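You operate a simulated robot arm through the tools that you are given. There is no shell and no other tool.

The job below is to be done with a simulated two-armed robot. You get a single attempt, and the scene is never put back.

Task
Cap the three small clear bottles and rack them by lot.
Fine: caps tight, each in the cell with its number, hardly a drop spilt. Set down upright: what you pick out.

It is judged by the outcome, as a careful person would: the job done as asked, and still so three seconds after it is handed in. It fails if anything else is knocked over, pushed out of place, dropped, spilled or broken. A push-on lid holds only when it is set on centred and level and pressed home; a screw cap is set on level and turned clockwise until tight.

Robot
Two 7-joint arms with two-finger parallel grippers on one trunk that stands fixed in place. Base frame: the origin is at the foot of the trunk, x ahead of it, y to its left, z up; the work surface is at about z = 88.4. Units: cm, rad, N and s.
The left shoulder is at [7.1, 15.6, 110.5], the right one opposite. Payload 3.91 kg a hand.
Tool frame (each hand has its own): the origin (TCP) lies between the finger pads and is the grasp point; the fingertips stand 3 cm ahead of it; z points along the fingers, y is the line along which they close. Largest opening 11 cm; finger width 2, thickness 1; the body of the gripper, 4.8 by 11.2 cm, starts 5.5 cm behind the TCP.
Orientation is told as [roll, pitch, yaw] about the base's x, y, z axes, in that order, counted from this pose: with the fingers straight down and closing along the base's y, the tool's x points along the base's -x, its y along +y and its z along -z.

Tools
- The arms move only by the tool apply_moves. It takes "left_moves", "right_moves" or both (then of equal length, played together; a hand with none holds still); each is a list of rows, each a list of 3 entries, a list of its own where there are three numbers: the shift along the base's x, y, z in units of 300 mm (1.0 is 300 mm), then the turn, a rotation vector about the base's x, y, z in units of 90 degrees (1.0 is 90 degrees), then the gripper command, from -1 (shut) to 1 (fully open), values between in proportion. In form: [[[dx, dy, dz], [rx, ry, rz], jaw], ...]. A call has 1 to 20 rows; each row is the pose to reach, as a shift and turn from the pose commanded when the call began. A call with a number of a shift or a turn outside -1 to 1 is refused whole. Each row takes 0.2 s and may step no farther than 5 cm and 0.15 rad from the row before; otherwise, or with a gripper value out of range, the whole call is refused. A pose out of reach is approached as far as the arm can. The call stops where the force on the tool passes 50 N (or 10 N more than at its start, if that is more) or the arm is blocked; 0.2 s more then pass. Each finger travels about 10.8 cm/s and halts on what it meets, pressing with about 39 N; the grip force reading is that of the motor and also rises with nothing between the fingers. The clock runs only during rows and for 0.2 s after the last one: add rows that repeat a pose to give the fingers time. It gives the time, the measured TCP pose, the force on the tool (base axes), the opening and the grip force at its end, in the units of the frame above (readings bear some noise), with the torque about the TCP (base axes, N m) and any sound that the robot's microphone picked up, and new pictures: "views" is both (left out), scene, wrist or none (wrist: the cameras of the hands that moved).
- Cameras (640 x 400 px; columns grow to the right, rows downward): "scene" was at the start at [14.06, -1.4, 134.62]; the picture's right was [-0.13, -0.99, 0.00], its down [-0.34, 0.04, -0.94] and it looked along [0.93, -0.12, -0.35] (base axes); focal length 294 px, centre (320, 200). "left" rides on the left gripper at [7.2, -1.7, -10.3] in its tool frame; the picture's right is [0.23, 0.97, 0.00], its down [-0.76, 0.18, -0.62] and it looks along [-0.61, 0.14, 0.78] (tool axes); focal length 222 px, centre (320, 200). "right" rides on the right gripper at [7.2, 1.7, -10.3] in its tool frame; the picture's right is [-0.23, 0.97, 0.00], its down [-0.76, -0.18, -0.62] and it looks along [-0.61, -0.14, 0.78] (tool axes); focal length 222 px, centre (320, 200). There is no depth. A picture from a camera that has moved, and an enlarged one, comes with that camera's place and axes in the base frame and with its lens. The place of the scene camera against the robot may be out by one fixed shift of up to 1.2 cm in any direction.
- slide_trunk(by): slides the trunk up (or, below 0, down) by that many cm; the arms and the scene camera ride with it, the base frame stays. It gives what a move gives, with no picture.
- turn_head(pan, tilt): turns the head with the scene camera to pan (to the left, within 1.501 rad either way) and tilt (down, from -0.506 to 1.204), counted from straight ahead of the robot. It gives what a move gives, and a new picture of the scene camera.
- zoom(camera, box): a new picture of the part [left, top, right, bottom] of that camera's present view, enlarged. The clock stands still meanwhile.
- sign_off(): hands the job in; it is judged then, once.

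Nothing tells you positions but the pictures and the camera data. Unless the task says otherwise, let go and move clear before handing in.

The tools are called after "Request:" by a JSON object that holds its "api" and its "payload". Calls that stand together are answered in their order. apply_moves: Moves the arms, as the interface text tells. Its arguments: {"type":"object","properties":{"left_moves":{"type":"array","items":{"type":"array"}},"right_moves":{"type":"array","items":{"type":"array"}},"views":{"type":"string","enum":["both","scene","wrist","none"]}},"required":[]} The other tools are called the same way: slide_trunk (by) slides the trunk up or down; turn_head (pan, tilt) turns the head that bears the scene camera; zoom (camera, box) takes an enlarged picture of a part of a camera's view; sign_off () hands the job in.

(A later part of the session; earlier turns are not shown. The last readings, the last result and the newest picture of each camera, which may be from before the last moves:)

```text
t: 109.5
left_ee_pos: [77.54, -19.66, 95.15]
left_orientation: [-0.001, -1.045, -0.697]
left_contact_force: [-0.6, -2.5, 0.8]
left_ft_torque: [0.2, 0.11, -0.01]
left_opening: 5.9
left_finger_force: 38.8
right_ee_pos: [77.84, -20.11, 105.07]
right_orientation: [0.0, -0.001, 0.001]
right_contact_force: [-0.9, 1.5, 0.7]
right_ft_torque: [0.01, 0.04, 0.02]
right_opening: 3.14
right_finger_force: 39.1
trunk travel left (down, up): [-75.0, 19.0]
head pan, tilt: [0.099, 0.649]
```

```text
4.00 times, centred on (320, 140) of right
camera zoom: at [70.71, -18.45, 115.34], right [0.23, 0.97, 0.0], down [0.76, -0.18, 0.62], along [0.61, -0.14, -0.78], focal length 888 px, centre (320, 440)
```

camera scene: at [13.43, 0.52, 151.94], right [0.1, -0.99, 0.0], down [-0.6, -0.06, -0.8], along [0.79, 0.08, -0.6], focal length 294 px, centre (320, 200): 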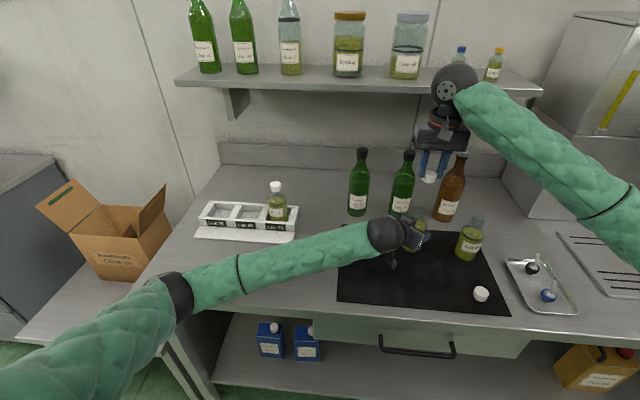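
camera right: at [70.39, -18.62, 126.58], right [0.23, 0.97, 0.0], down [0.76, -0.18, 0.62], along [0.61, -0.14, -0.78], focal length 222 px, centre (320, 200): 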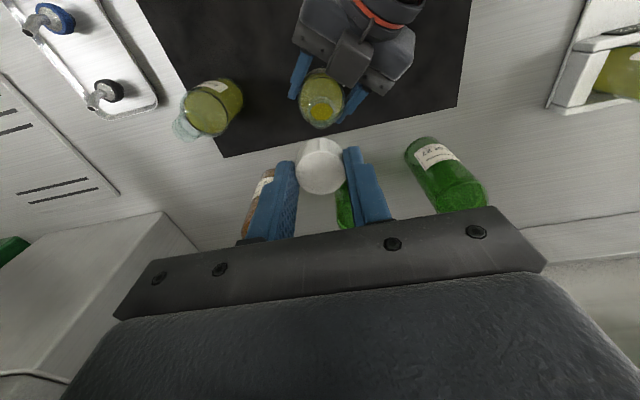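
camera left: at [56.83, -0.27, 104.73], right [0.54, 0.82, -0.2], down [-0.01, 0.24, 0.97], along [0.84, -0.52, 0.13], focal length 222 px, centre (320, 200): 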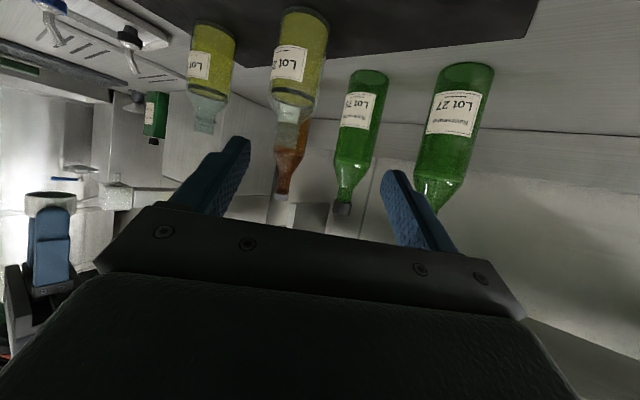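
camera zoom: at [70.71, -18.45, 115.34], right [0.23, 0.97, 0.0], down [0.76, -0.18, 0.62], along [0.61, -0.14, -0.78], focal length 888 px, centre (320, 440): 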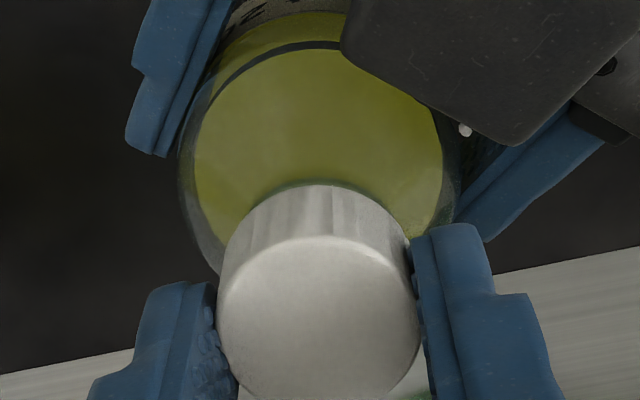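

Loads are practically nil. Second stroke, then re-grip and a third.

Request:
{"api": "apply_moves", "payload": {"right_moves": [[[0, 0, -0.001], [0, 0, -0.08], -1], [[0, 0, -0.001], [0, 0, -0.17], -1], [[0, 0, -0.001], [0, 0, -0.26], -1], [[0, 0, -0.002], [0, 0, -0.35], -1], [[0, 0, -0.002], [0, 0, -0.44], -1], [[0, 0, -0.002], [0, 0, -0.53], -1], [[0, 0, -0.003], [0, 0, -0.62], -1], [[0, 0, -0.003], [0, 0, -0.71], -1], [[0, 0, -0.003], [0, 0, -0.8], -1], [[0, 0, -0.003], [0, 0, -0.89], -1], [[0, 0, -0.003], [0, 0, -0.93], -1], [[0, 0, -0.003], [0, 0, -0.93], -1]], "views": "none"}}

Request:
{"api": "apply_moves", "payload": {"right_moves": [[[0, 0, 0], [0, 0, 0], -0.2], [[0, 0, 0], [0, 0, 0], -0.2], [[0, 0, 0], [0, 0, 0.05], -0.2], [[0, 0, 0], [0, 0, 0.14], -0.2], [[0, 0, 0], [0, 0, 0.23], -0.2], [[0, 0, 0], [0, 0, 0.32], -0.2], [[0, 0, 0], [0, 0, 0.41], -0.2], [[0, 0, 0], [0, 0, 0.5], -0.2], [[0, 0, 0], [0, 0, 0.59], -0.2], [[0, 0, 0], [0, 0, 0.68], -0.2], [[0, 0, 0], [0, 0, 0.77], -0.2], [[0, 0, 0], [0, 0, 0.86], -0.2], [[0, 0, 0], [0, 0, 0.93], -0.2], [[0, 0, 0], [0, 0, 0.93], -0.2], [[0, 0, 0], [0, 0, 0.93], -0.5], [[0, 0, 0], [0, 0, 0.93], -1], [[0, 0, 0], [0, 0, 0.93], -1]], "views": "none"}}

```text
t: 112.1
left_ee_pos: [77.46, -19.6, 95.17]
left_orientation: [-0.003, -1.045, -0.697]
left_contact_force: [-0.6, 4.1, 0.2]
left_ft_torque: [-0.34, 0.09, 0.04]
left_opening: 5.94
left_finger_force: 38.8
right_ee_pos: [78.09, -20.17, 104.84]
right_orientation: [-0.001, 0.001, -1.46]
right_contact_force: [-0.1, -4.5, -0.3]
right_ft_torque: [-0.19, -0.04, -0.01]
right_opening: 3.12
right_finger_force: 38.7
trunk travel left (down, up): [-75.0, 19.0]
head pan, tilt: [0.099, 0.649]
```

```text
t: 115.7
left_ee_pos: [77.56, -19.64, 95.19]
left_orientation: [-0.001, -1.045, -0.698]
left_contact_force: [0.9, 0.1, 0.1]
left_ft_torque: [0.18, 0.16, 0.01]
left_opening: 5.9
left_finger_force: 38.4
right_ee_pos: [77.92, -20.03, 104.81]
right_orientation: [0.001, 0.001, 0.001]
right_contact_force: [-1.4, 0.6, -0.7]
right_ft_torque: [-0.02, 0.0, 0.03]
right_opening: 3.11
right_finger_force: 39.1
trunk travel left (down, up): [-75.0, 19.0]
head pan, tilt: [0.099, 0.649]
```

Everything is smooth so far with no torque. Third stroke.

Request:
{"api": "apply_moves", "payload": {"right_moves": [[[0, 0, -0.001], [0, 0, -0.08], -1], [[0, 0, -0.001], [0, 0, -0.17], -1], [[0, 0, -0.001], [0, 0, -0.26], -1], [[0, 0, -0.002], [0, 0, -0.35], -1], [[0, 0, -0.002], [0, 0, -0.44], -1], [[0, 0, -0.002], [0, 0, -0.53], -1], [[0, 0, -0.003], [0, 0, -0.62], -1], [[0, 0, -0.003], [0, 0, -0.71], -1], [[0, 0, -0.003], [0, 0, -0.8], -1], [[0, 0, -0.003], [0, 0, -0.89], -1], [[0, 0, -0.003], [0, 0, -0.93], -1], [[0, 0, -0.003], [0, 0, -0.93], -1]], "views": "none"}}

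Request:
{"api": "zoom", "payload": {"camera": "right", "box": [240, 90, 400, 190]}}

```text
t: 118.3
left_ee_pos: [77.48, -19.6, 95.23]
left_orientation: [-0.004, -1.046, -0.699]
left_contact_force: [3.6, 0.7, -0.4]
left_ft_torque: [0.32, -0.05, -0.72]
left_opening: 5.82
left_finger_force: 38.9
right_ee_pos: [77.8, -20.03, 104.75]
right_orientation: [0.0, 0.0, -1.459]
right_contact_force: [-2.0, 0.7, 1.5]
right_ft_torque: [0.05, 0.08, 0.69]
right_opening: 3.11
right_finger_force: 38.9
trunk travel left (down, up): [-75.0, 19.0]
head pan, tilt: [0.099, 0.649]
```

```text
4.00 times, centred on (320, 140) of right
camera zoom: at [78.79, -12.72, 115.12], right [0.99, -0.12, 0.0], down [-0.09, -0.78, 0.62], along [-0.07, -0.62, -0.78], focal length 888 px, centre (320, 440)
```

zoom: 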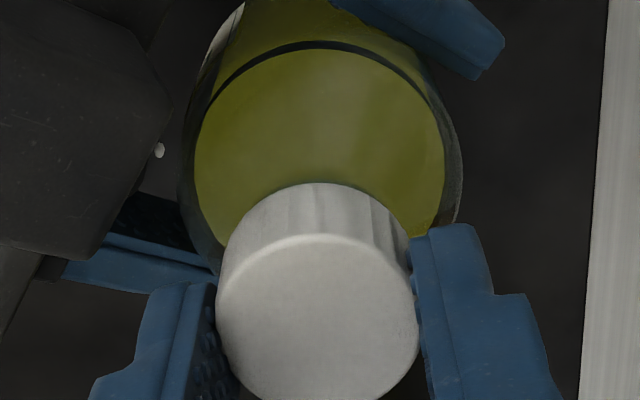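

Torque 0.69 N·m: tight, as with the first. A confirming part-stroke, then I'll let go.

Request:
{"api": "apply_moves", "payload": {"right_moves": [[[0, 0, 0], [0, 0, 0], -0.2], [[0, 0, 0], [0, 0, 0], -0.2], [[0, 0, 0], [0, 0, 0.09], -0.2], [[0, 0, 0], [0, 0, 0.18], -0.2], [[0, 0, 0], [0, 0, 0.27], -0.2], [[0, 0, 0], [0, 0, 0.36], -0.2], [[0, 0, 0], [0, 0, 0.45], -0.2], [[0, 0, 0], [0, 0, 0.54], -0.2], [[0, 0, 0], [0, 0, 0.54], -0.2], [[0, 0, 0], [0, 0, 0.54], -0.5], [[0, 0, 0], [0, 0, 0.54], -1], [[0, 0, 0], [0, 0, 0.54], -1], [[0, 0, 0], [0, 0, 0.46], -1], [[0, 0, 0], [0, 0, 0.38], -1], [[0, 0, 0], [0, 0, 0.3], -1], [[0, 0, 0], [0, 0, 0.22], -1], [[0, 0, 0], [0, 0, 0.14], -1], [[0, 0, 0], [0, 0, 0.06], -1], [[0, 0, 0], [0, 0, 0.06], -1]], "views": "none"}}

Request:
{"api": "zoom", "payload": {"camera": "left", "box": [160, 40, 480, 240]}}

```text
t: 122.3
left_ee_pos: [77.44, -19.65, 95.28]
left_orientation: [-0.001, -1.047, -0.698]
left_contact_force: [3.6, 3.3, 0.4]
left_ft_torque: [-0.3, 0.38, -0.62]
left_opening: 5.86
left_finger_force: 39.3
right_ee_pos: [77.95, -19.99, 104.91]
right_orientation: [-0.001, 0.0, -1.366]
right_contact_force: [-5.8, -4.1, 0.4]
right_ft_torque: [-0.07, 0.2, 0.68]
right_opening: 3.04
right_finger_force: 38.7
trunk travel left (down, up): [-75.0, 19.0]
head pan, tilt: [0.099, 0.649]
```

```text
2.00 times, centred on (320, 140) of left
camera zoom: at [66.73, -12.86, 94.16], right [0.54, 0.82, -0.2], down [0.0, 0.24, 0.97], along [0.84, -0.52, 0.13], focal length 444 px, centre (320, 320)
```

zoom: 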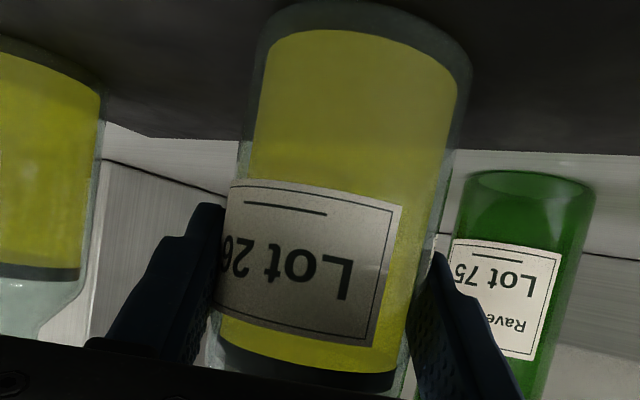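

Saturated at 0.68 N·m, so Lot 26 is tight too. Releasing, rising and moving the right hand over the last cap.

Request:
{"api": "apply_moves", "payload": {"right_moves": [[[0, 0, 0], [0, 0, 0], -0.15], [[0, 0, 0], [0, 0, 0], -0.1], [[0, 0, 0.1], [0, 0, 0], -0.1], [[0, 0, 0.25], [0, 0, 0], -0.1], [[0, 0, 0.4], [0, 0, 0], -0.1], [[-0.0533, -0.05, 0.4], [0, 0, 0.087], 0], [[-0.1066, -0.1, 0.4], [0, 0, 0.174], 0], [[-0.16, -0.15, 0.4], [0, 0, 0.261], 0], [[-0.213, -0.2, 0.4], [0, 0, 0.348], 0], [[-0.2665, -0.25, 0.4], [0, 0, 0.435], 0], [[-0.32, -0.3, 0.4], [0, 0, 0.522], 0], [[-0.373, -0.35, 0.4], [0, 0, 0.609], 0], [[-0.426, -0.4, 0.4], [0, 0, 0.696], 0], [[-0.48, -0.45, 0.4], [0, 0, 0.783], 0], [[-0.533, -0.5, 0.4], [0, 0, 0.8697], 0.2], [[-0.533, -0.5, 0.4], [0, 0, 0.8697], 0.2]], "views": "both"}}

Request:
{"api": "zoom", "payload": {"camera": "scene", "box": [340, 170, 500, 270]}}

Request:
{"api": "zoom", "payload": {"camera": "right", "box": [200, 40, 440, 190]}}

```text
t: 125.7
left_ee_pos: [77.45, -19.67, 95.33]
left_orientation: [-0.005, -1.045, -0.697]
left_contact_force: [-1.3, -0.1, 0.9]
left_ft_torque: [0.06, 0.06, 0.0]
left_opening: 5.86
left_finger_force: 39.5
right_ee_pos: [61.91, -34.83, 116.91]
right_orientation: [-0.001, 0.001, 0.002]
right_contact_force: [-0.5, 0.0, 0.2]
right_ft_torque: [0.03, -0.01, 0.0]
right_opening: 6.58
right_finger_force: 0.0
trunk travel left (down, up): [-75.0, 19.0]
head pan, tilt: [0.099, 0.649]
camera scene: at [13.51, 0.66, 151.93], right [0.1, -1.0, 0.0], down [-0.6, -0.06, -0.8], along [0.79, 0.08, -0.61], focal length 294 px, centre (320, 200)
camera right: at [54.64, -33.32, 127.25], right [0.22, 0.97, 0.0], down [0.76, -0.18, 0.62], along [0.61, -0.14, -0.78], focal length 222 px, centre (320, 200)
```

scene: 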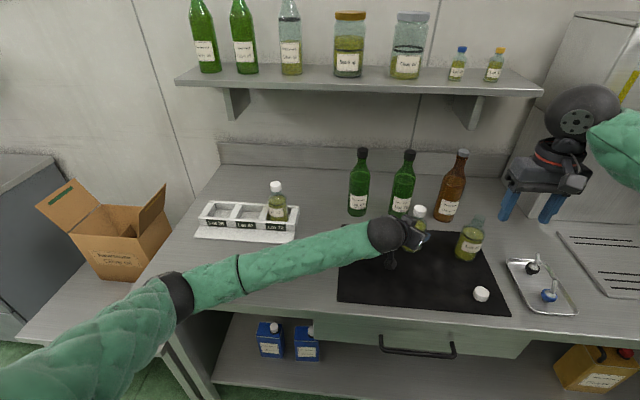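
right: 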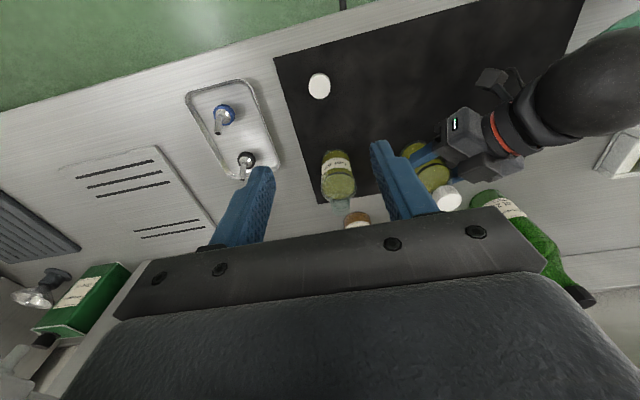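

```text
4.00 times, centred on (420, 220) of scene
camera zoom: at [13.51, 0.66, 151.93], right [0.1, -1.0, 0.0], down [-0.6, -0.06, -0.8], along [0.79, 0.08, -0.61], focal length 1174 px, centre (-80, 120)
```

zoom: 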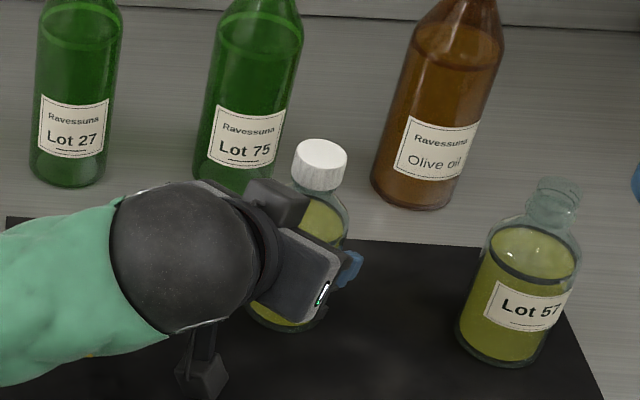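

```text
2.67 times, centred on (320, 115) of right
camera zoom: at [54.64, -33.32, 127.25], right [0.22, 0.97, 0.0], down [0.76, -0.18, 0.62], along [0.61, -0.14, -0.78], focal length 592 px, centre (320, 427)
```

zoom: 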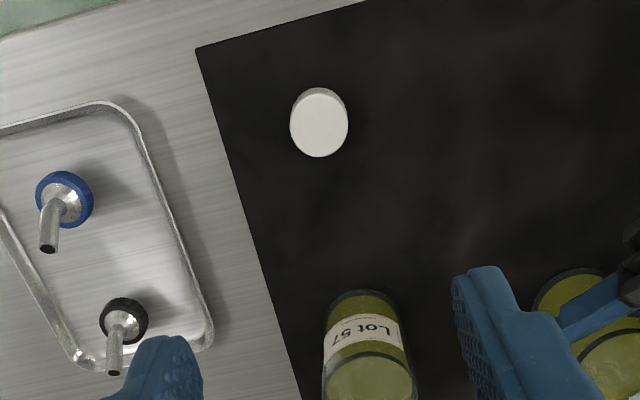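

Both caps look level. Last cap is at about (61.9, -35.0), under the right hand. Now the left hand releases Lot 26, backs out, and turns down above it.

Request:
{"api": "apply_moves", "payload": {"left_moves": [[[0, 0, 0], [0, 0, 0], 0.3], [[0, 0, 0], [0, 0, 0], 0.64], [[-0.0663, 0.0557, 0.05], [0, 0, 0], 0.64], [[-0.1326, 0.1114, 0.1], [0, 0, 0], 0.64], [[-0.1989, 0.1671, 0.15], [0, 0, 0], 0.64], [[-0.2652, 0.2228, 0.2], [0, 0, 0], 0.64], [[-0.3315, 0.2785, 0.25], [0, 0, 0], 0.64], [[-0.3028, 0.2543, 0.301], [0.0194, 0.0532, 0.0335], 0.64], [[-0.2741, 0.2301, 0.352], [0.0387, 0.1064, 0.0671], 0.64], [[-0.2453, 0.206, 0.403], [0.0581, 0.1596, 0.1006], 0.64], [[-0.2166, 0.1818, 0.454], [0.0774, 0.2127, 0.1341], 0.64], [[-0.1878, 0.1576, 0.505], [0.0968, 0.2659, 0.1677], 0.64], [[-0.1591, 0.1334, 0.556], [0.1162, 0.3191, 0.2012], 0.64], [[-0.1304, 0.1092, 0.607], [0.1355, 0.3723, 0.2347], 0.64], [[-0.1016, 0.085, 0.658], [0.1549, 0.4255, 0.2683], 0.64], [[-0.0729, 0.0608, 0.709], [0.1742, 0.4786, 0.3018], 0.64], [[-0.0442, 0.0367, 0.76], [0.1936, 0.5318, 0.3353], 0.64], [[-0.0154, 0.0125, 0.811], [0.2129, 0.585, 0.3689], 0.64], [[0.0133, -0.0117, 0.863], [0.2323, 0.6382, 0.4024], 0.64], [[0.0133, -0.0117, 0.863], [0.2323, 0.6382, 0.4024], 0.64]], "views": "both"}}

Request:
{"api": "zoom", "payload": {"camera": "left", "box": [240, 60, 400, 160]}}

Request:
{"api": "zoom", "payload": {"camera": "scene", "box": [340, 180, 500, 280]}}

```text
t: 129.9
left_ee_pos: [77.81, -19.9, 121.03]
left_orientation: [0.0, 0.003, 0.0]
left_contact_force: [0.4, 0.2, -0.3]
left_ft_torque: [0.0, 0.0, 0.01]
left_opening: 9.05
left_finger_force: 0.0
right_ee_pos: [61.92, -34.81, 116.9]
right_orientation: [0.001, 0.0, 0.001]
right_contact_force: [-0.3, 0.0, -0.2]
right_ft_torque: [0.02, 0.01, 0.0]
right_opening: 6.59
right_finger_force: 0.0
trunk travel left (down, up): [-75.0, 19.0]
head pan, tilt: [0.099, 0.649]
camera scene: at [13.48, 0.68, 151.93], right [0.1, -0.99, 0.0], down [-0.6, -0.06, -0.8], along [0.79, 0.08, -0.61], focal length 294 px, centre (320, 200)
camera left: at [70.47, -21.69, 131.39], right [-0.23, 0.97, 0.0], down [0.76, 0.18, 0.62], along [0.61, 0.14, -0.78], focal length 222 px, centre (320, 200)
```

scene: 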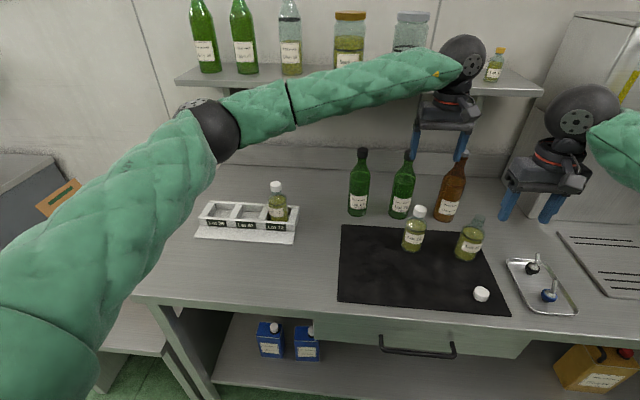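
left: 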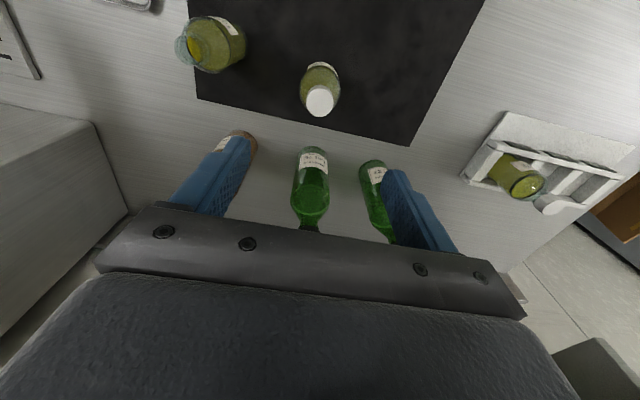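

```text
4.00 times, centred on (320, 110) of left
camera zoom: at [70.47, -21.69, 131.39], right [-0.23, 0.97, 0.0], down [0.76, 0.18, 0.62], along [0.61, 0.14, -0.78], focal length 888 px, centre (320, 560)
```

zoom: 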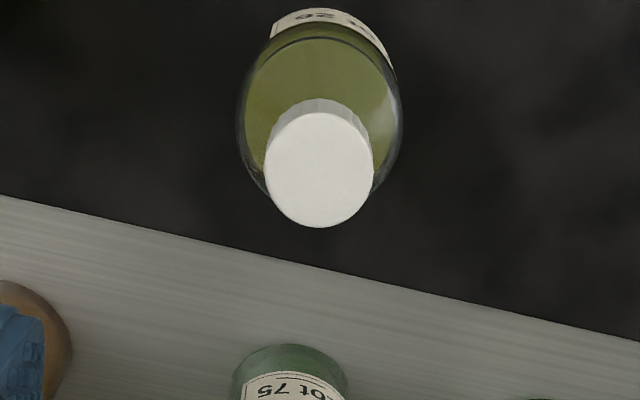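

```text
4.00 times, centred on (420, 230) of scene
camera zoom: at [13.48, 0.68, 151.93], right [0.1, -0.99, 0.0], down [-0.6, -0.06, -0.8], along [0.79, 0.08, -0.61], focal length 1174 px, centre (-80, 80)
```

zoom: 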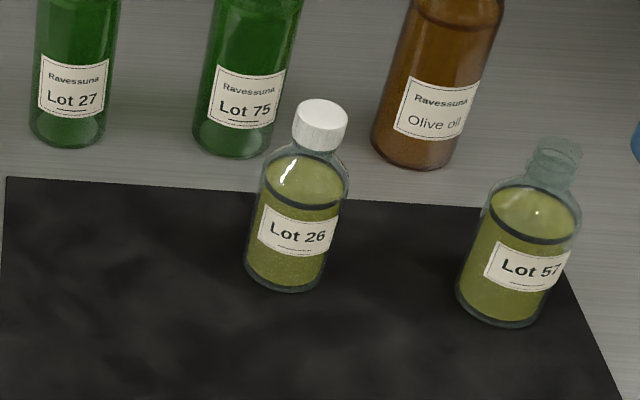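

Lot 26's cap is right on the left hand's axis. Descending to grip its upper body.

Request:
{"api": "apply_moves", "payload": {"left_moves": [[[0.001, 0, -0.15], [0, 0, 0], 0.64], [[0.001, 0, -0.3], [0, 0, 0], 0.64], [[0.001, 0, -0.44], [0, 0, 0], 0.64], [[0.001, 0, -0.57], [0, 0, 0], 0.64], [[0.001, 0, -0.68], [0, 0, 0], 0.64], [[0.001, 0, -0.757], [0, 0, 0], 0.64], [[0.001, 0, -0.757], [0, 0, 0], 0.64]], "views": "none"}}

Request:
{"api": "zoom", "payload": {"camera": "left", "box": [200, 80, 440, 230]}}

Request:
{"api": "zoom", "payload": {"camera": "scene", "box": [340, 170, 500, 270]}}

```text
t: 131.5
left_ee_pos: [77.9, -19.88, 98.26]
left_orientation: [0.0, 0.0, 0.001]
left_contact_force: [0.3, -0.4, 0.3]
left_ft_torque: [-0.02, 0.03, -0.02]
left_opening: 9.03
left_finger_force: 0.0
right_ee_pos: [61.87, -34.86, 116.88]
right_orientation: [0.0, 0.0, 0.002]
right_contact_force: [0.0, 0.1, 0.4]
right_ft_torque: [0.0, -0.03, -0.02]
right_opening: 6.57
right_finger_force: 0.0
trunk travel left (down, up): [-75.0, 19.0]
head pan, tilt: [0.099, 0.649]
```

```text
2.67 times, centred on (320, 155) of left
camera zoom: at [70.6, -21.58, 108.61], right [-0.23, 0.97, 0.0], down [0.76, 0.18, 0.62], along [0.61, 0.14, -0.78], focal length 592 px, centre (320, 320)
```

zoom: 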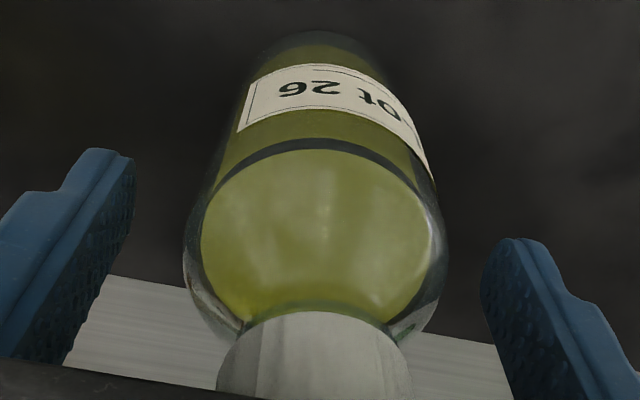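

```text
4.00 times, centred on (420, 220) of scene
camera zoom: at [13.45, 0.62, 151.94], right [0.1, -0.99, 0.0], down [-0.6, -0.06, -0.8], along [0.79, 0.08, -0.6], focal length 1174 px, centre (-80, 120)
```

zoom: 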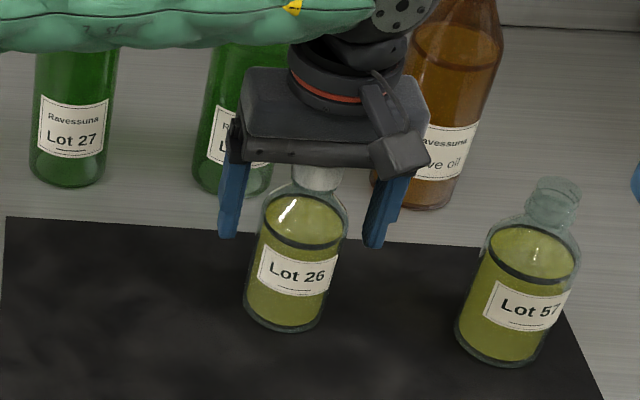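

The bottle is a touch nearer and to -y; shifting (-0.15, -0.09) and closing.

Request:
{"api": "apply_moves", "payload": {"left_moves": [[[-0.005, -0.003, 0], [0, 0, 0], 0.6], [[-0.005, -0.003, 0], [0, 0, 0], 0.4], [[-0.005, -0.003, 0], [0, 0, 0], 0.22], [[-0.005, -0.003, 0], [0, 0, 0], 0.14], [[-0.005, -0.003, 0], [0, 0, 0], 0.08], [[-0.005, -0.003, 0], [0, 0, 0], 0.03], [[-0.005, -0.003, 0], [0, 0, 0], -0.1], [[-0.005, -0.003, 0], [0, 0, 0], -0.4], [[-0.005, -0.003, 0], [0, 0, 0], -0.4]], "views": "none"}}

Request:
{"api": "zoom", "payload": {"camera": "left", "box": [200, 80, 440, 230]}}

Request:
{"api": "zoom", "payload": {"camera": "scene", "box": [340, 170, 500, 270]}}

```text
t: 133.5
left_ee_pos: [77.76, -20.05, 98.42]
left_orientation: [0.001, 0.001, 0.0]
left_contact_force: [-0.4, 1.0, 0.4]
left_ft_torque: [0.0, -0.02, 0.07]
left_opening: 5.87
left_finger_force: 38.9
right_ee_pos: [61.85, -35.03, 116.86]
right_orientation: [0.0, 0.0, 0.002]
right_contact_force: [0.1, 0.0, 0.6]
right_ft_torque: [-0.02, -0.01, -0.01]
right_opening: 6.61
right_finger_force: 0.1
trunk travel left (down, up): [-75.0, 19.0]
head pan, tilt: [0.099, 0.649]
```

```text
2.67 times, centred on (320, 155) of left
camera zoom: at [70.45, -21.69, 108.64], right [-0.23, 0.97, 0.0], down [0.76, 0.18, 0.62], along [0.61, 0.14, -0.78], focal length 592 px, centre (320, 320)
```

zoom: 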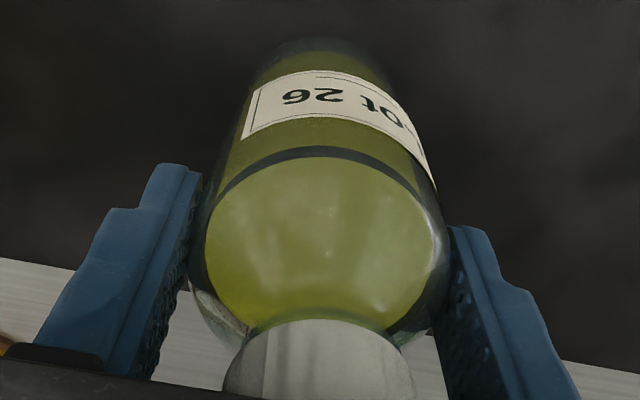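

```text
4.00 times, centred on (420, 220) of scene
camera zoom: at [13.47, 0.61, 151.93], right [0.1, -1.0, 0.0], down [-0.6, -0.06, -0.8], along [0.79, 0.08, -0.6], focal length 1174 px, centre (-80, 120)
```

zoom: 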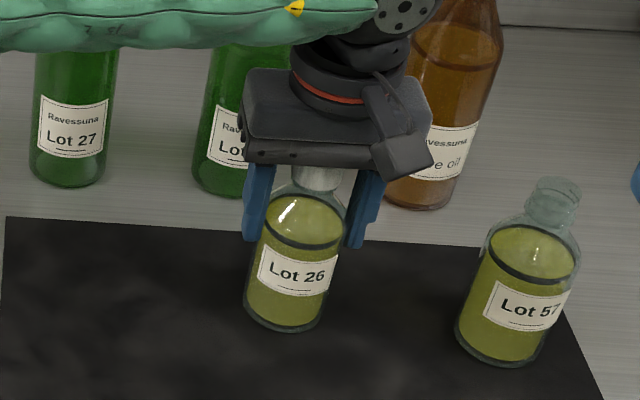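

The view matches the first grasp exactly. Lifting Lot 26 high enough to clear the racked bottle and carrying it along the front toward the rack.

Request:
{"api": "apply_moves", "payload": {"left_moves": [[[0, 0, 0.03], [0, 0, 0], -0.4], [[0, 0, 0.12], [0, 0, 0], -0.4], [[0, 0, 0.26], [0, 0, 0], -0.4], [[0, 0, 0.42], [0, 0, 0], -0.4], [[0, 0, 0.575], [0, 0, 0], -0.4], [[0, 0.1, 0.575], [0, 0, 0], -0.4], [[0, 0.25, 0.575], [0, 0, 0], -0.4], [[0, 0.4, 0.575], [0, 0, 0], -0.4], [[0, 0.55, 0.575], [0, 0, 0], -0.4], [[0, 0.7, 0.575], [0, 0, 0], -0.4], [[0, 0.85, 0.575], [0, 0, 0], -0.4], [[0, 0.95, 0.575], [0, 0, 0], -0.4], [[0, 0.95, 0.575], [0, 0, 0], -0.4]], "views": "scene"}}

Request:
{"api": "apply_moves", "payload": {"left_moves": [[[0, 0.1, 0], [0, 0, 0], -0.4], [[0, 0.25, 0], [0, 0, 0], -0.4], [[0, 0.4, 0], [0, 0, 0], -0.4], [[0, 0.5, 0], [0, 0, 0], -0.4], [[0, 0.5, 0], [0, 0, 0], -0.4]], "views": "both"}}

Request:
{"api": "zoom", "payload": {"camera": "left", "box": [340, 60, 580, 210]}}

```text
t: 136.3
left_ee_pos: [77.36, 8.41, 115.62]
left_orientation: [0.001, 0.002, 0.0]
left_contact_force: [0.1, -0.4, -3.4]
left_ft_torque: [0.0, 0.0, 0.01]
left_opening: 5.87
left_finger_force: 39.4
right_ee_pos: [61.85, -35.02, 116.83]
right_orientation: [-0.003, 0.0, 0.001]
right_contact_force: [-0.3, 0.3, -0.7]
right_ft_torque: [0.01, 0.02, 0.0]
right_opening: 6.59
right_finger_force: 0.1
trunk travel left (down, up): [-75.0, 19.0]
head pan, tilt: [0.099, 0.649]
camera scene: at [13.52, 0.54, 151.93], right [0.1, -1.0, 0.0], down [-0.6, -0.06, -0.8], along [0.79, 0.08, -0.61], focal length 294 px, centre (320, 200)
```

scene: 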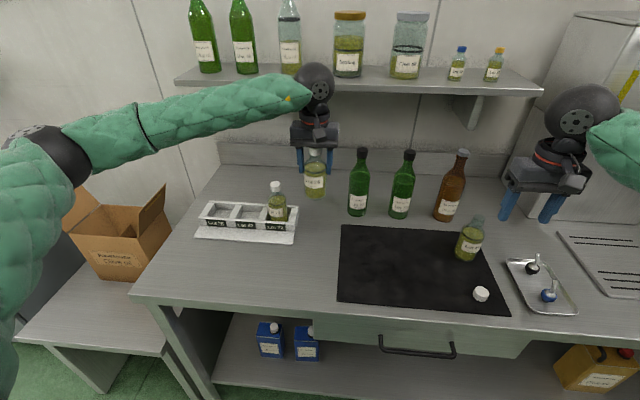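

```text
t: 137.5
left_ee_pos: [77.6, 23.51, 115.58]
left_orientation: [-0.002, 0.002, -0.002]
left_contact_force: [0.2, 1.0, -3.7]
left_ft_torque: [-0.02, 0.0, -0.02]
left_opening: 5.85
left_finger_force: 38.8
right_ee_pos: [61.89, -34.81, 116.87]
right_orientation: [0.0, -0.001, 0.001]
right_contact_force: [-0.7, -0.7, 0.4]
right_ft_torque: [0.0, 0.01, 0.02]
right_opening: 6.6
right_finger_force: 0.0
trunk travel left (down, up): [-75.0, 19.0]
head pan, tilt: [0.099, 0.649]
camera scene: at [13.53, 0.56, 151.93], right [0.1, -0.99, 0.0], down [-0.6, -0.06, -0.8], along [0.79, 0.08, -0.61], focal length 294 px, centre (320, 200)
camera left: at [70.43, 21.71, 125.89], right [-0.23, 0.97, 0.0], down [0.76, 0.18, 0.62], along [0.61, 0.14, -0.78], focal length 222 px, centre (320, 200)
```

scene: 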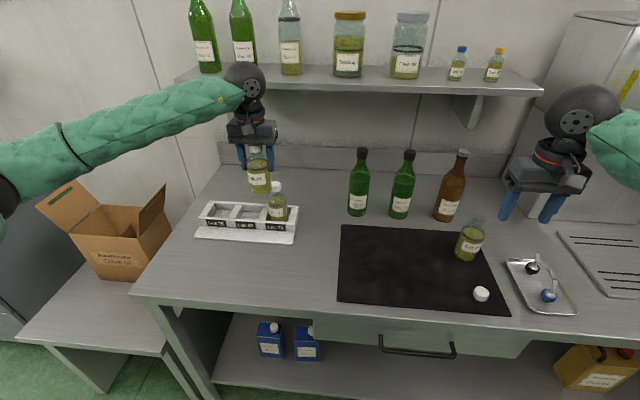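
left: 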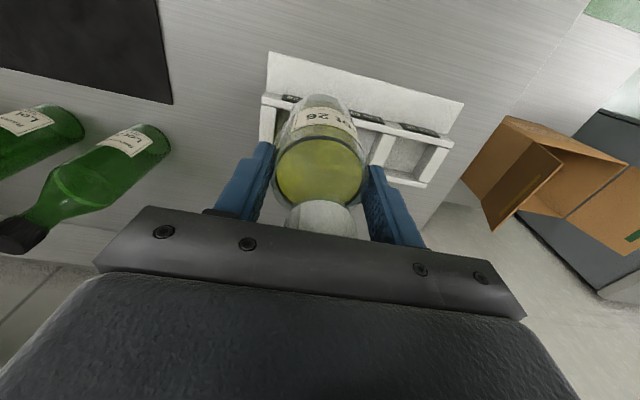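

```text
2.67 times, centred on (460, 135) of left
camera zoom: at [70.43, 21.71, 125.89], right [-0.23, 0.97, 0.0], down [0.76, 0.18, 0.62], along [0.61, 0.14, -0.78], focal length 592 px, centre (-53, 373)
```

zoom: 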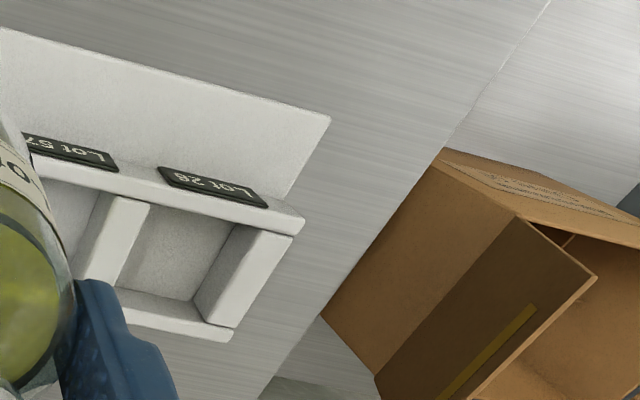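

Cell 26 measures about x 81.4–88.2, y 36.9–44.2, centre (84.8, 40.5). Moving Lot 26 above it and lowering to just over the walls.

Request:
{"api": "apply_moves", "payload": {"left_moves": [[[0, 0.15, 0], [0, 0, 0], -0.4], [[0, 0.3, 0], [0, 0, 0], -0.4], [[0.06, 0.43, 0], [0, 0, 0], -0.4], [[0.15, 0.54, 0], [0, 0, 0], -0.4], [[0.24, 0.567, 0], [0, 0, 0], -0.4], [[0.24, 0.567, -0.13], [0, 0, 0], -0.4], [[0.24, 0.567, -0.26], [0, 0, 0], -0.4], [[0.24, 0.567, -0.387], [0, 0, 0], -0.4], [[0.24, 0.567, -0.387], [0, 0, 0], -0.4], [[0.24, 0.567, -0.387], [0, 0, 0], -0.4]], "views": "none"}}

Request:
{"api": "zoom", "payload": {"camera": "left", "box": [220, 60, 460, 210]}}

Request:
{"api": "zoom", "payload": {"camera": "scene", "box": [170, 150, 330, 250]}}

```text
t: 139.7
left_ee_pos: [85.07, 40.55, 103.83]
left_orientation: [0.001, 0.001, -0.001]
left_contact_force: [-0.6, 0.7, -4.2]
left_ft_torque: [0.03, 0.05, -0.01]
left_opening: 5.85
left_finger_force: 38.9
right_ee_pos: [61.9, -34.81, 116.84]
right_orientation: [0.0, 0.0, 0.001]
right_contact_force: [0.6, 0.4, -0.2]
right_ft_torque: [-0.01, -0.02, 0.01]
right_opening: 6.62
right_finger_force: 0.0
trunk travel left (down, up): [-75.0, 19.0]
head pan, tilt: [0.099, 0.649]
```

```text
2.67 times, centred on (340, 135) of left
camera zoom: at [77.68, 38.89, 114.21], right [-0.23, 0.97, 0.0], down [0.76, 0.18, 0.62], along [0.61, 0.14, -0.78], focal length 592 px, centre (267, 373)
```

zoom: 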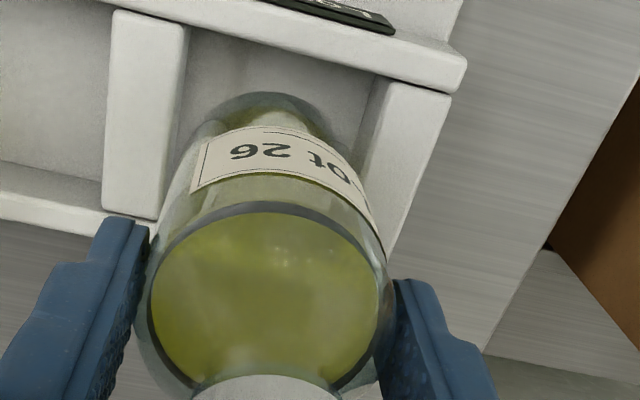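

```text
4.00 times, centred on (250, 200) of scene
camera zoom: at [13.53, 0.64, 151.93], right [0.1, -1.0, 0.0], down [-0.6, -0.06, -0.8], along [0.79, 0.08, -0.61], focal length 1174 px, centre (600, 200)
```

zoom: 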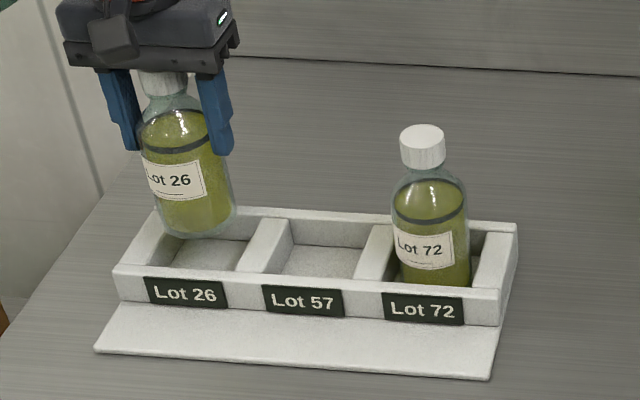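

The bottle is centred over cell 26 within a millimetre. Lowering it in, then feeling for the floor.

Request:
{"api": "apply_moves", "payload": {"left_moves": [[[-0.002, -0.002, -0.04], [0, 0, 0], -0.4], [[-0.002, -0.002, -0.08], [0, 0, 0], -0.4], [[-0.002, -0.002, -0.12], [0, 0, 0], -0.4], [[-0.002, -0.002, -0.15], [0, 0, 0], -0.4], [[-0.002, -0.002, -0.163], [0, 0, 0], -0.4], [[-0.002, -0.002, -0.163], [0, 0, 0], -0.4]], "views": "none"}}

Request:
{"api": "zoom", "payload": {"camera": "scene", "box": [170, 150, 330, 250]}}

```text
t: 141.1
left_ee_pos: [84.86, 40.31, 98.98]
left_orientation: [0.0, -0.002, 0.001]
left_contact_force: [0.7, -0.3, -3.4]
left_ft_torque: [0.03, 0.01, 0.02]
left_opening: 5.84
left_finger_force: 39.0
right_ee_pos: [61.81, -34.78, 116.95]
right_orientation: [-0.001, 0.0, 0.002]
right_contact_force: [-0.2, -0.3, -0.4]
right_ft_torque: [-0.02, 0.02, 0.01]
right_opening: 6.59
right_finger_force: 0.1
trunk travel left (down, up): [-75.0, 19.0]
head pan, tilt: [0.099, 0.649]
```

```text
4.00 times, centred on (250, 200) of scene
camera zoom: at [13.51, 0.66, 151.93], right [0.1, -1.0, 0.0], down [-0.6, -0.06, -0.8], along [0.79, 0.08, -0.61], focal length 1174 px, centre (600, 200)
```

zoom: 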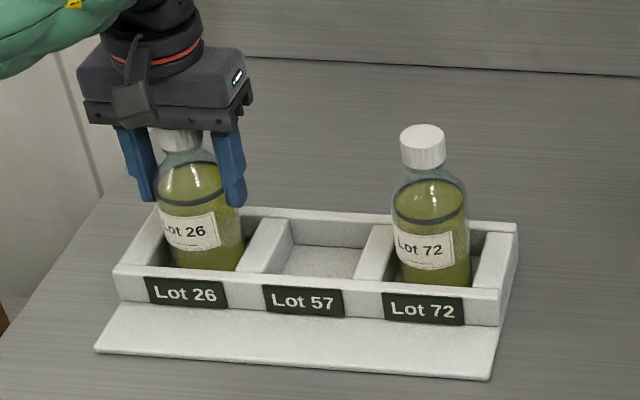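

Request:
{"api": "apply_moves", "payload": {"left_moves": [[[0, 0, -0.003], [0, 0, 0], -0.4], [[0, 0, -0.006], [0, 0, 0], -0.4], [[0, 0, -0.009], [0, 0, 0], -0.4], [[0, 0, -0.009], [0, 0, 0], -0.4]], "views": "none"}}

Request:
{"api": "apply_moves", "payload": {"left_moves": [[[0, 0, -0.002], [0, 0, 0], -0.4], [[0, 0, -0.004], [0, 0, 0], -0.4], [[0, 0, -0.004], [0, 0, 0], -0.4]], "views": "none"}}

```text
t: 142.1
left_ee_pos: [84.91, 40.33, 98.72]
left_orientation: [-0.001, -0.001, 0.0]
left_contact_force: [-0.2, 0.2, -3.8]
left_ft_torque: [0.03, 0.02, -0.01]
left_opening: 5.86
left_finger_force: 39.2
right_ee_pos: [61.87, -34.85, 116.91]
right_orientation: [0.0, -0.001, 0.003]
right_contact_force: [0.9, 0.2, 0.5]
right_ft_torque: [-0.03, 0.01, -0.03]
right_opening: 6.59
right_finger_force: 0.1
trunk travel left (down, up): [-75.0, 19.0]
head pan, tilt: [0.099, 0.649]
```

```text
t: 142.9
left_ee_pos: [84.86, 40.31, 98.61]
left_orientation: [0.0, 0.0, 0.0]
left_contact_force: [0.1, -0.3, -2.1]
left_ft_torque: [-0.01, -0.04, -0.04]
left_opening: 5.86
left_finger_force: 39.4
right_ee_pos: [61.93, -34.93, 116.79]
right_orientation: [-0.001, 0.001, 0.002]
right_contact_force: [0.6, -0.6, -0.1]
right_ft_torque: [0.03, 0.01, 0.01]
right_opening: 6.62
right_finger_force: 0.0
trunk travel left (down, up): [-75.0, 19.0]
head pan, tilt: [0.099, 0.649]
```

The floor is starting to take the weight. A hair lower, then open gently.

Request:
{"api": "apply_moves", "payload": {"left_moves": [[[0, 0, -0.002], [0, 0, 0], -0.4], [[0, 0, -0.002], [0, 0, 0], -0.4]], "views": "none"}}

Request:
{"api": "apply_moves", "payload": {"left_moves": [[[0, 0, 0], [0, 0, 0], 0.1], [[0, 0, 0], [0, 0, 0], 0.2], [[0, 0, 0], [0, 0, 0], 0.3], [[0, 0, 0], [0, 0, 0], 0.36], [[0, 0, 0], [0, 0, 0], 0.36]], "views": "none"}}

Request:
{"api": "zoom", "payload": {"camera": "left", "box": [220, 60, 460, 210]}}

Request:
{"api": "zoom", "payload": {"camera": "scene", "box": [170, 150, 330, 250]}}

```text
t: 143.5
left_ee_pos: [84.75, 40.37, 98.65]
left_orientation: [0.0, -0.002, -0.001]
left_contact_force: [-1.1, -1.0, 0.4]
left_ft_torque: [-0.01, 0.13, 0.02]
left_opening: 5.86
left_finger_force: 38.9
right_ee_pos: [61.78, -34.8, 117.02]
right_orientation: [0.0, -0.001, 0.002]
right_contact_force: [0.2, 0.9, -0.2]
right_ft_torque: [-0.06, 0.01, 0.01]
right_opening: 6.61
right_finger_force: 0.1
trunk travel left (down, up): [-75.0, 19.0]
head pan, tilt: [0.099, 0.649]
```

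```text
t: 144.7
left_ee_pos: [84.85, 40.41, 98.64]
left_orientation: [-0.001, -0.001, 0.0]
left_contact_force: [0.3, -0.7, -0.4]
left_ft_torque: [-0.01, -0.03, 0.01]
left_opening: 7.48
left_finger_force: 0.0
right_ee_pos: [61.81, -34.97, 116.92]
right_orientation: [0.0, 0.0, 0.001]
right_contact_force: [0.0, 0.2, -0.4]
right_ft_torque: [0.0, 0.03, -0.01]
right_opening: 6.62
right_finger_force: 0.1
trunk travel left (down, up): [-75.0, 19.0]
head pan, tilt: [0.099, 0.649]
```

```text
2.67 times, centred on (340, 135) of left
camera zoom: at [77.57, 38.7, 108.96], right [-0.23, 0.97, 0.0], down [0.76, 0.18, 0.62], along [0.61, 0.14, -0.78], focal length 592 px, centre (267, 373)
```

zoom: 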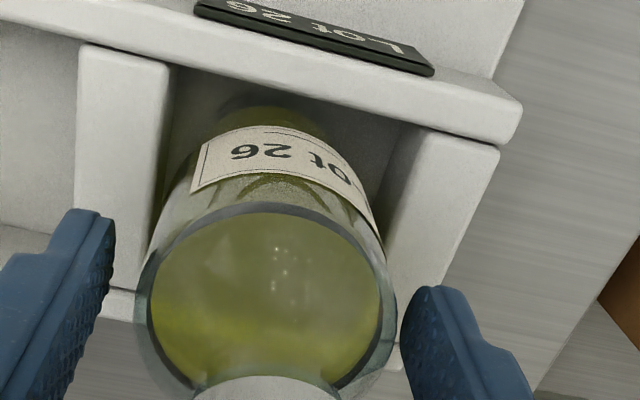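

```text
4.00 times, centred on (250, 200) of scene
camera zoom: at [13.47, 0.64, 151.93], right [0.1, -1.0, 0.0], down [-0.6, -0.06, -0.8], along [0.79, 0.08, -0.6], focal length 1174 px, centre (600, 200)
```

zoom: 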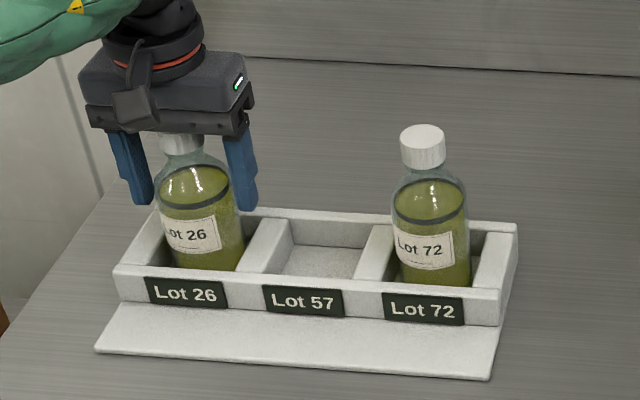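

Lot 26 stands in its cell. Raising the left hand while the right descends over the last cap.

Request:
{"api": "apply_moves", "payload": {"left_moves": [[[0, 0, 0.08], [0, 0, 0], 0.36], [[0, 0, 0.2], [0, 0, 0], 0.4], [[0, 0, 0.35], [0, 0, 0], 0.4], [[0, 0, 0.5], [0, 0, 0], 0.5], [[0, 0, 0.65], [0, 0, 0], 0.64], [[0, 0, 0.65], [0, 0, 0], 0.64]], "right_moves": [[[0, -0.004, -0.15], [0, 0, 0], 0.2], [[0, -0.004, -0.3], [0, 0, 0], 0.2], [[0, -0.004, -0.45], [0, 0, 0], 0.2], [[0, -0.004, -0.6], [0, 0, 0], 0.2], [[0, -0.004, -0.7], [0, 0, 0], 0.2], [[0, -0.004, -0.7], [0, 0, 0], 0.2]], "views": "scene"}}

Request:
{"api": "zoom", "payload": {"camera": "right", "box": [200, 80, 440, 230]}}

```text
t: 146.1
left_ee_pos: [84.93, 40.39, 118.08]
left_orientation: [0.001, 0.0, 0.0]
left_contact_force: [0.9, 0.1, 0.4]
left_ft_torque: [-0.03, 0.0, 0.03]
left_opening: 9.01
left_finger_force: 0.1
right_ee_pos: [62.09, -34.85, 95.74]
right_orientation: [-0.001, 0.0, 0.003]
right_contact_force: [0.8, -0.4, 0.8]
right_ft_torque: [0.04, -0.02, 0.01]
right_opening: 6.6
right_finger_force: 0.1
trunk travel left (down, up): [-75.0, 19.0]
head pan, tilt: [0.099, 0.649]
camera scene: at [13.49, 0.68, 151.93], right [0.1, -1.0, 0.0], down [-0.6, -0.06, -0.8], along [0.79, 0.08, -0.61], focal length 294 px, centre (320, 200)
```

scene: 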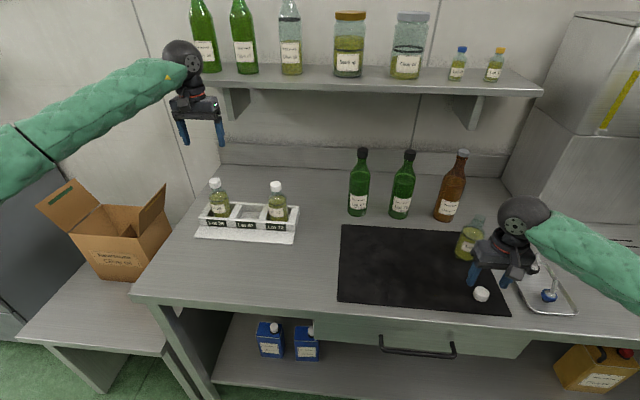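

```text
2.67 times, centred on (320, 155) of right
camera zoom: at [54.88, -33.38, 106.08], right [0.23, 0.97, 0.0], down [0.76, -0.18, 0.62], along [0.61, -0.14, -0.78], focal length 592 px, centre (320, 320)
```

zoom: 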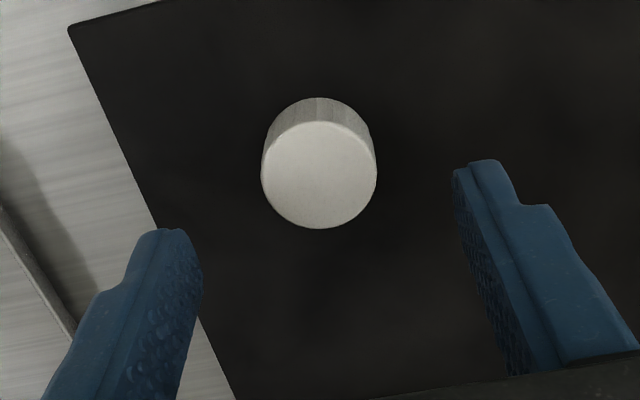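

The cap is within a millimetre of the axis. Down and grip.

Request:
{"api": "apply_moves", "payload": {"right_moves": [[[0, 0, -0.06], [0, 0, 0], 0.1], [[0, 0, -0.1], [0, 0, 0], 0.1], [[0, 0, -0.12], [0, 0, 0], 0.1], [[0, 0, -0.12], [0, 0, 0], 0.1]], "views": "none"}}

Request:
{"api": "zoom", "payload": {"camera": "right", "box": [200, 80, 440, 230]}}

```text
t: 147.1
left_ee_pos: [85.03, 40.4, 118.05]
left_orientation: [-0.001, 0.001, 0.001]
left_contact_force: [0.0, 0.2, 0.5]
left_ft_torque: [-0.01, 0.02, -0.01]
left_opening: 9.04
left_finger_force: 0.2
right_ee_pos: [61.97, -35.05, 92.1]
right_orientation: [0.0, -0.001, 0.001]
right_contact_force: [1.0, 0.1, 0.5]
right_ft_torque: [0.03, 0.01, 0.0]
right_opening: 6.06
right_finger_force: 0.1
trunk travel left (down, up): [-75.0, 19.0]
head pan, tilt: [0.099, 0.649]
```

```text
2.67 times, centred on (320, 155) of right
camera zoom: at [54.82, -33.49, 102.5], right [0.23, 0.97, 0.0], down [0.76, -0.18, 0.62], along [0.61, -0.14, -0.78], focal length 592 px, centre (320, 320)
```

zoom: 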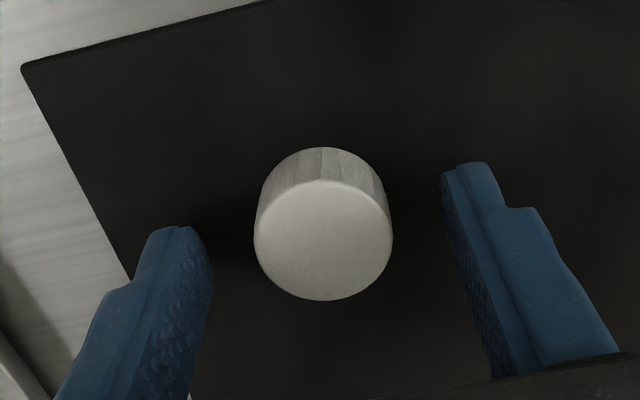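

Centred. A 0.07 cm nudge in y, then close and lift away.

Request:
{"api": "apply_moves", "payload": {"right_moves": [[[0, 0.0025, 0], [0, 0, 0], 0.1], [[0, 0.0025, 0], [0, 0, 0], -0.2], [[0, 0.0025, 0], [0, 0, 0], -0.5], [[0, 0.0025, 0], [0, 0, 0], -1], [[0, 0.0025, 0], [0, 0, 0], -1], [[0, 0.0025, 0], [0, 0, 0], -1]], "views": "none"}}

Request:
{"api": "zoom", "payload": {"camera": "right", "box": [200, 80, 440, 230]}}

```text
t: 148.5
left_ee_pos: [84.98, 40.32, 118.15]
left_orientation: [0.001, 0.001, 0.001]
left_contact_force: [-0.9, -0.8, -0.2]
left_ft_torque: [0.02, -0.02, -0.02]
left_opening: 8.98
left_finger_force: 0.1
right_ee_pos: [61.98, -34.99, 92.18]
right_orientation: [-0.002, -0.001, 0.002]
right_contact_force: [-1.2, 0.0, 0.3]
right_ft_torque: [-0.01, -0.01, -0.01]
right_opening: 3.13
right_finger_force: 39.2
trunk travel left (down, up): [-75.0, 19.0]
head pan, tilt: [0.099, 0.649]
```

```text
2.67 times, centred on (320, 155) of right
camera zoom: at [54.79, -33.43, 102.57], right [0.23, 0.97, 0.0], down [0.76, -0.18, 0.62], along [0.61, -0.14, -0.78], focal length 592 px, centre (320, 320)
```

zoom: 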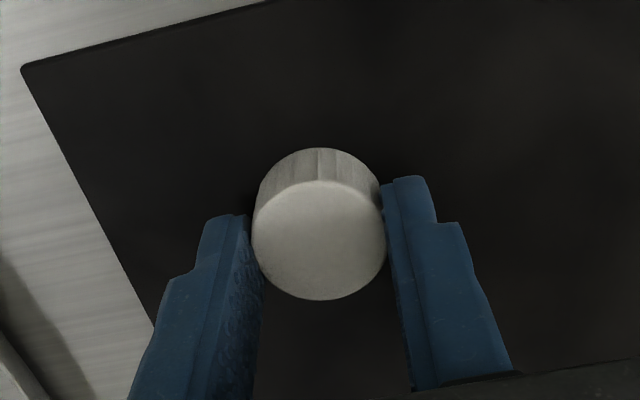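

Cap gripped, centred. Lifting and parking the right hand out to the right, clear of the left hand's approach to Lot 57.

Request:
{"api": "apply_moves", "payload": {"right_moves": [[[0, 0, 0.05], [0, 0, 0], -1], [[0, 0, 0.18], [0, 0, 0], -1], [[0, 0, 0.33], [0, 0, 0], -1], [[0, 0, 0.48], [0, 0, 0], -1], [[0, 0, 0.63], [0, 0, 0], -1], [[0, -0.06, 0.76], [0, 0, 0], -1], [[-0.02, -0.19, 0.8], [0, 0, 0], -1], [[-0.04, -0.33, 0.8], [0, 0, 0], -1], [[-0.06, -0.45, 0.8], [0, 0, 0], -1], [[-0.06, -0.45, 0.8], [0, 0, 0], -1]], "views": "scene"}}

Request:
{"api": "zoom", "payload": {"camera": "scene", "box": [420, 190, 580, 290]}}

```text
t: 150.7
left_ee_pos: [84.96, 40.34, 118.1]
left_orientation: [-0.001, 0.002, 0.0]
left_contact_force: [-0.1, -0.6, -0.8]
left_ft_torque: [-0.01, 0.0, 0.0]
left_opening: 9.03
left_finger_force: 0.1
right_ee_pos: [60.3, -48.54, 116.32]
right_orientation: [0.001, 0.001, 0.001]
right_contact_force: [0.3, 0.2, 0.5]
right_ft_torque: [-0.05, 0.0, -0.04]
right_opening: 3.17
right_finger_force: 38.7
trunk travel left (down, up): [-75.0, 19.0]
head pan, tilt: [0.099, 0.649]
camera scene: at [13.54, 0.68, 151.93], right [0.1, -1.0, 0.0], down [-0.6, -0.06, -0.8], along [0.79, 0.08, -0.61], focal length 294 px, centre (320, 200)
```

scene: 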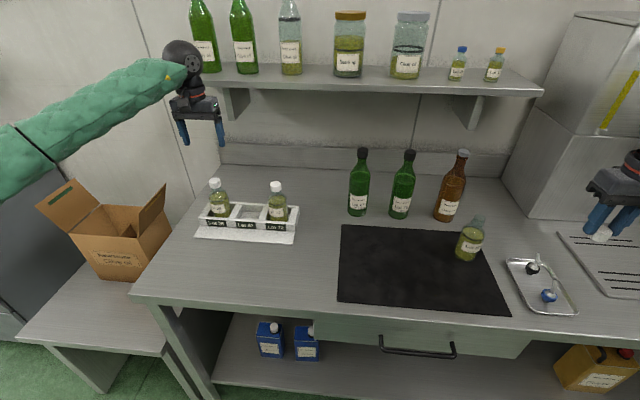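

```text
4.00 times, centred on (500, 240) of scene
camera zoom: at [13.54, 0.68, 151.93], right [0.1, -1.0, 0.0], down [-0.6, -0.06, -0.8], along [0.79, 0.08, -0.61], focal length 1174 px, centre (-400, 40)
```

zoom: 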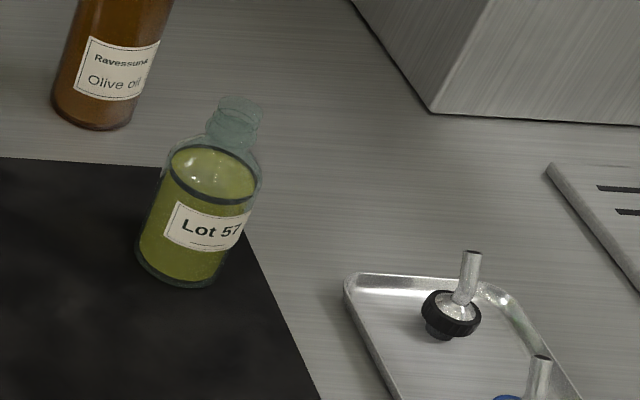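

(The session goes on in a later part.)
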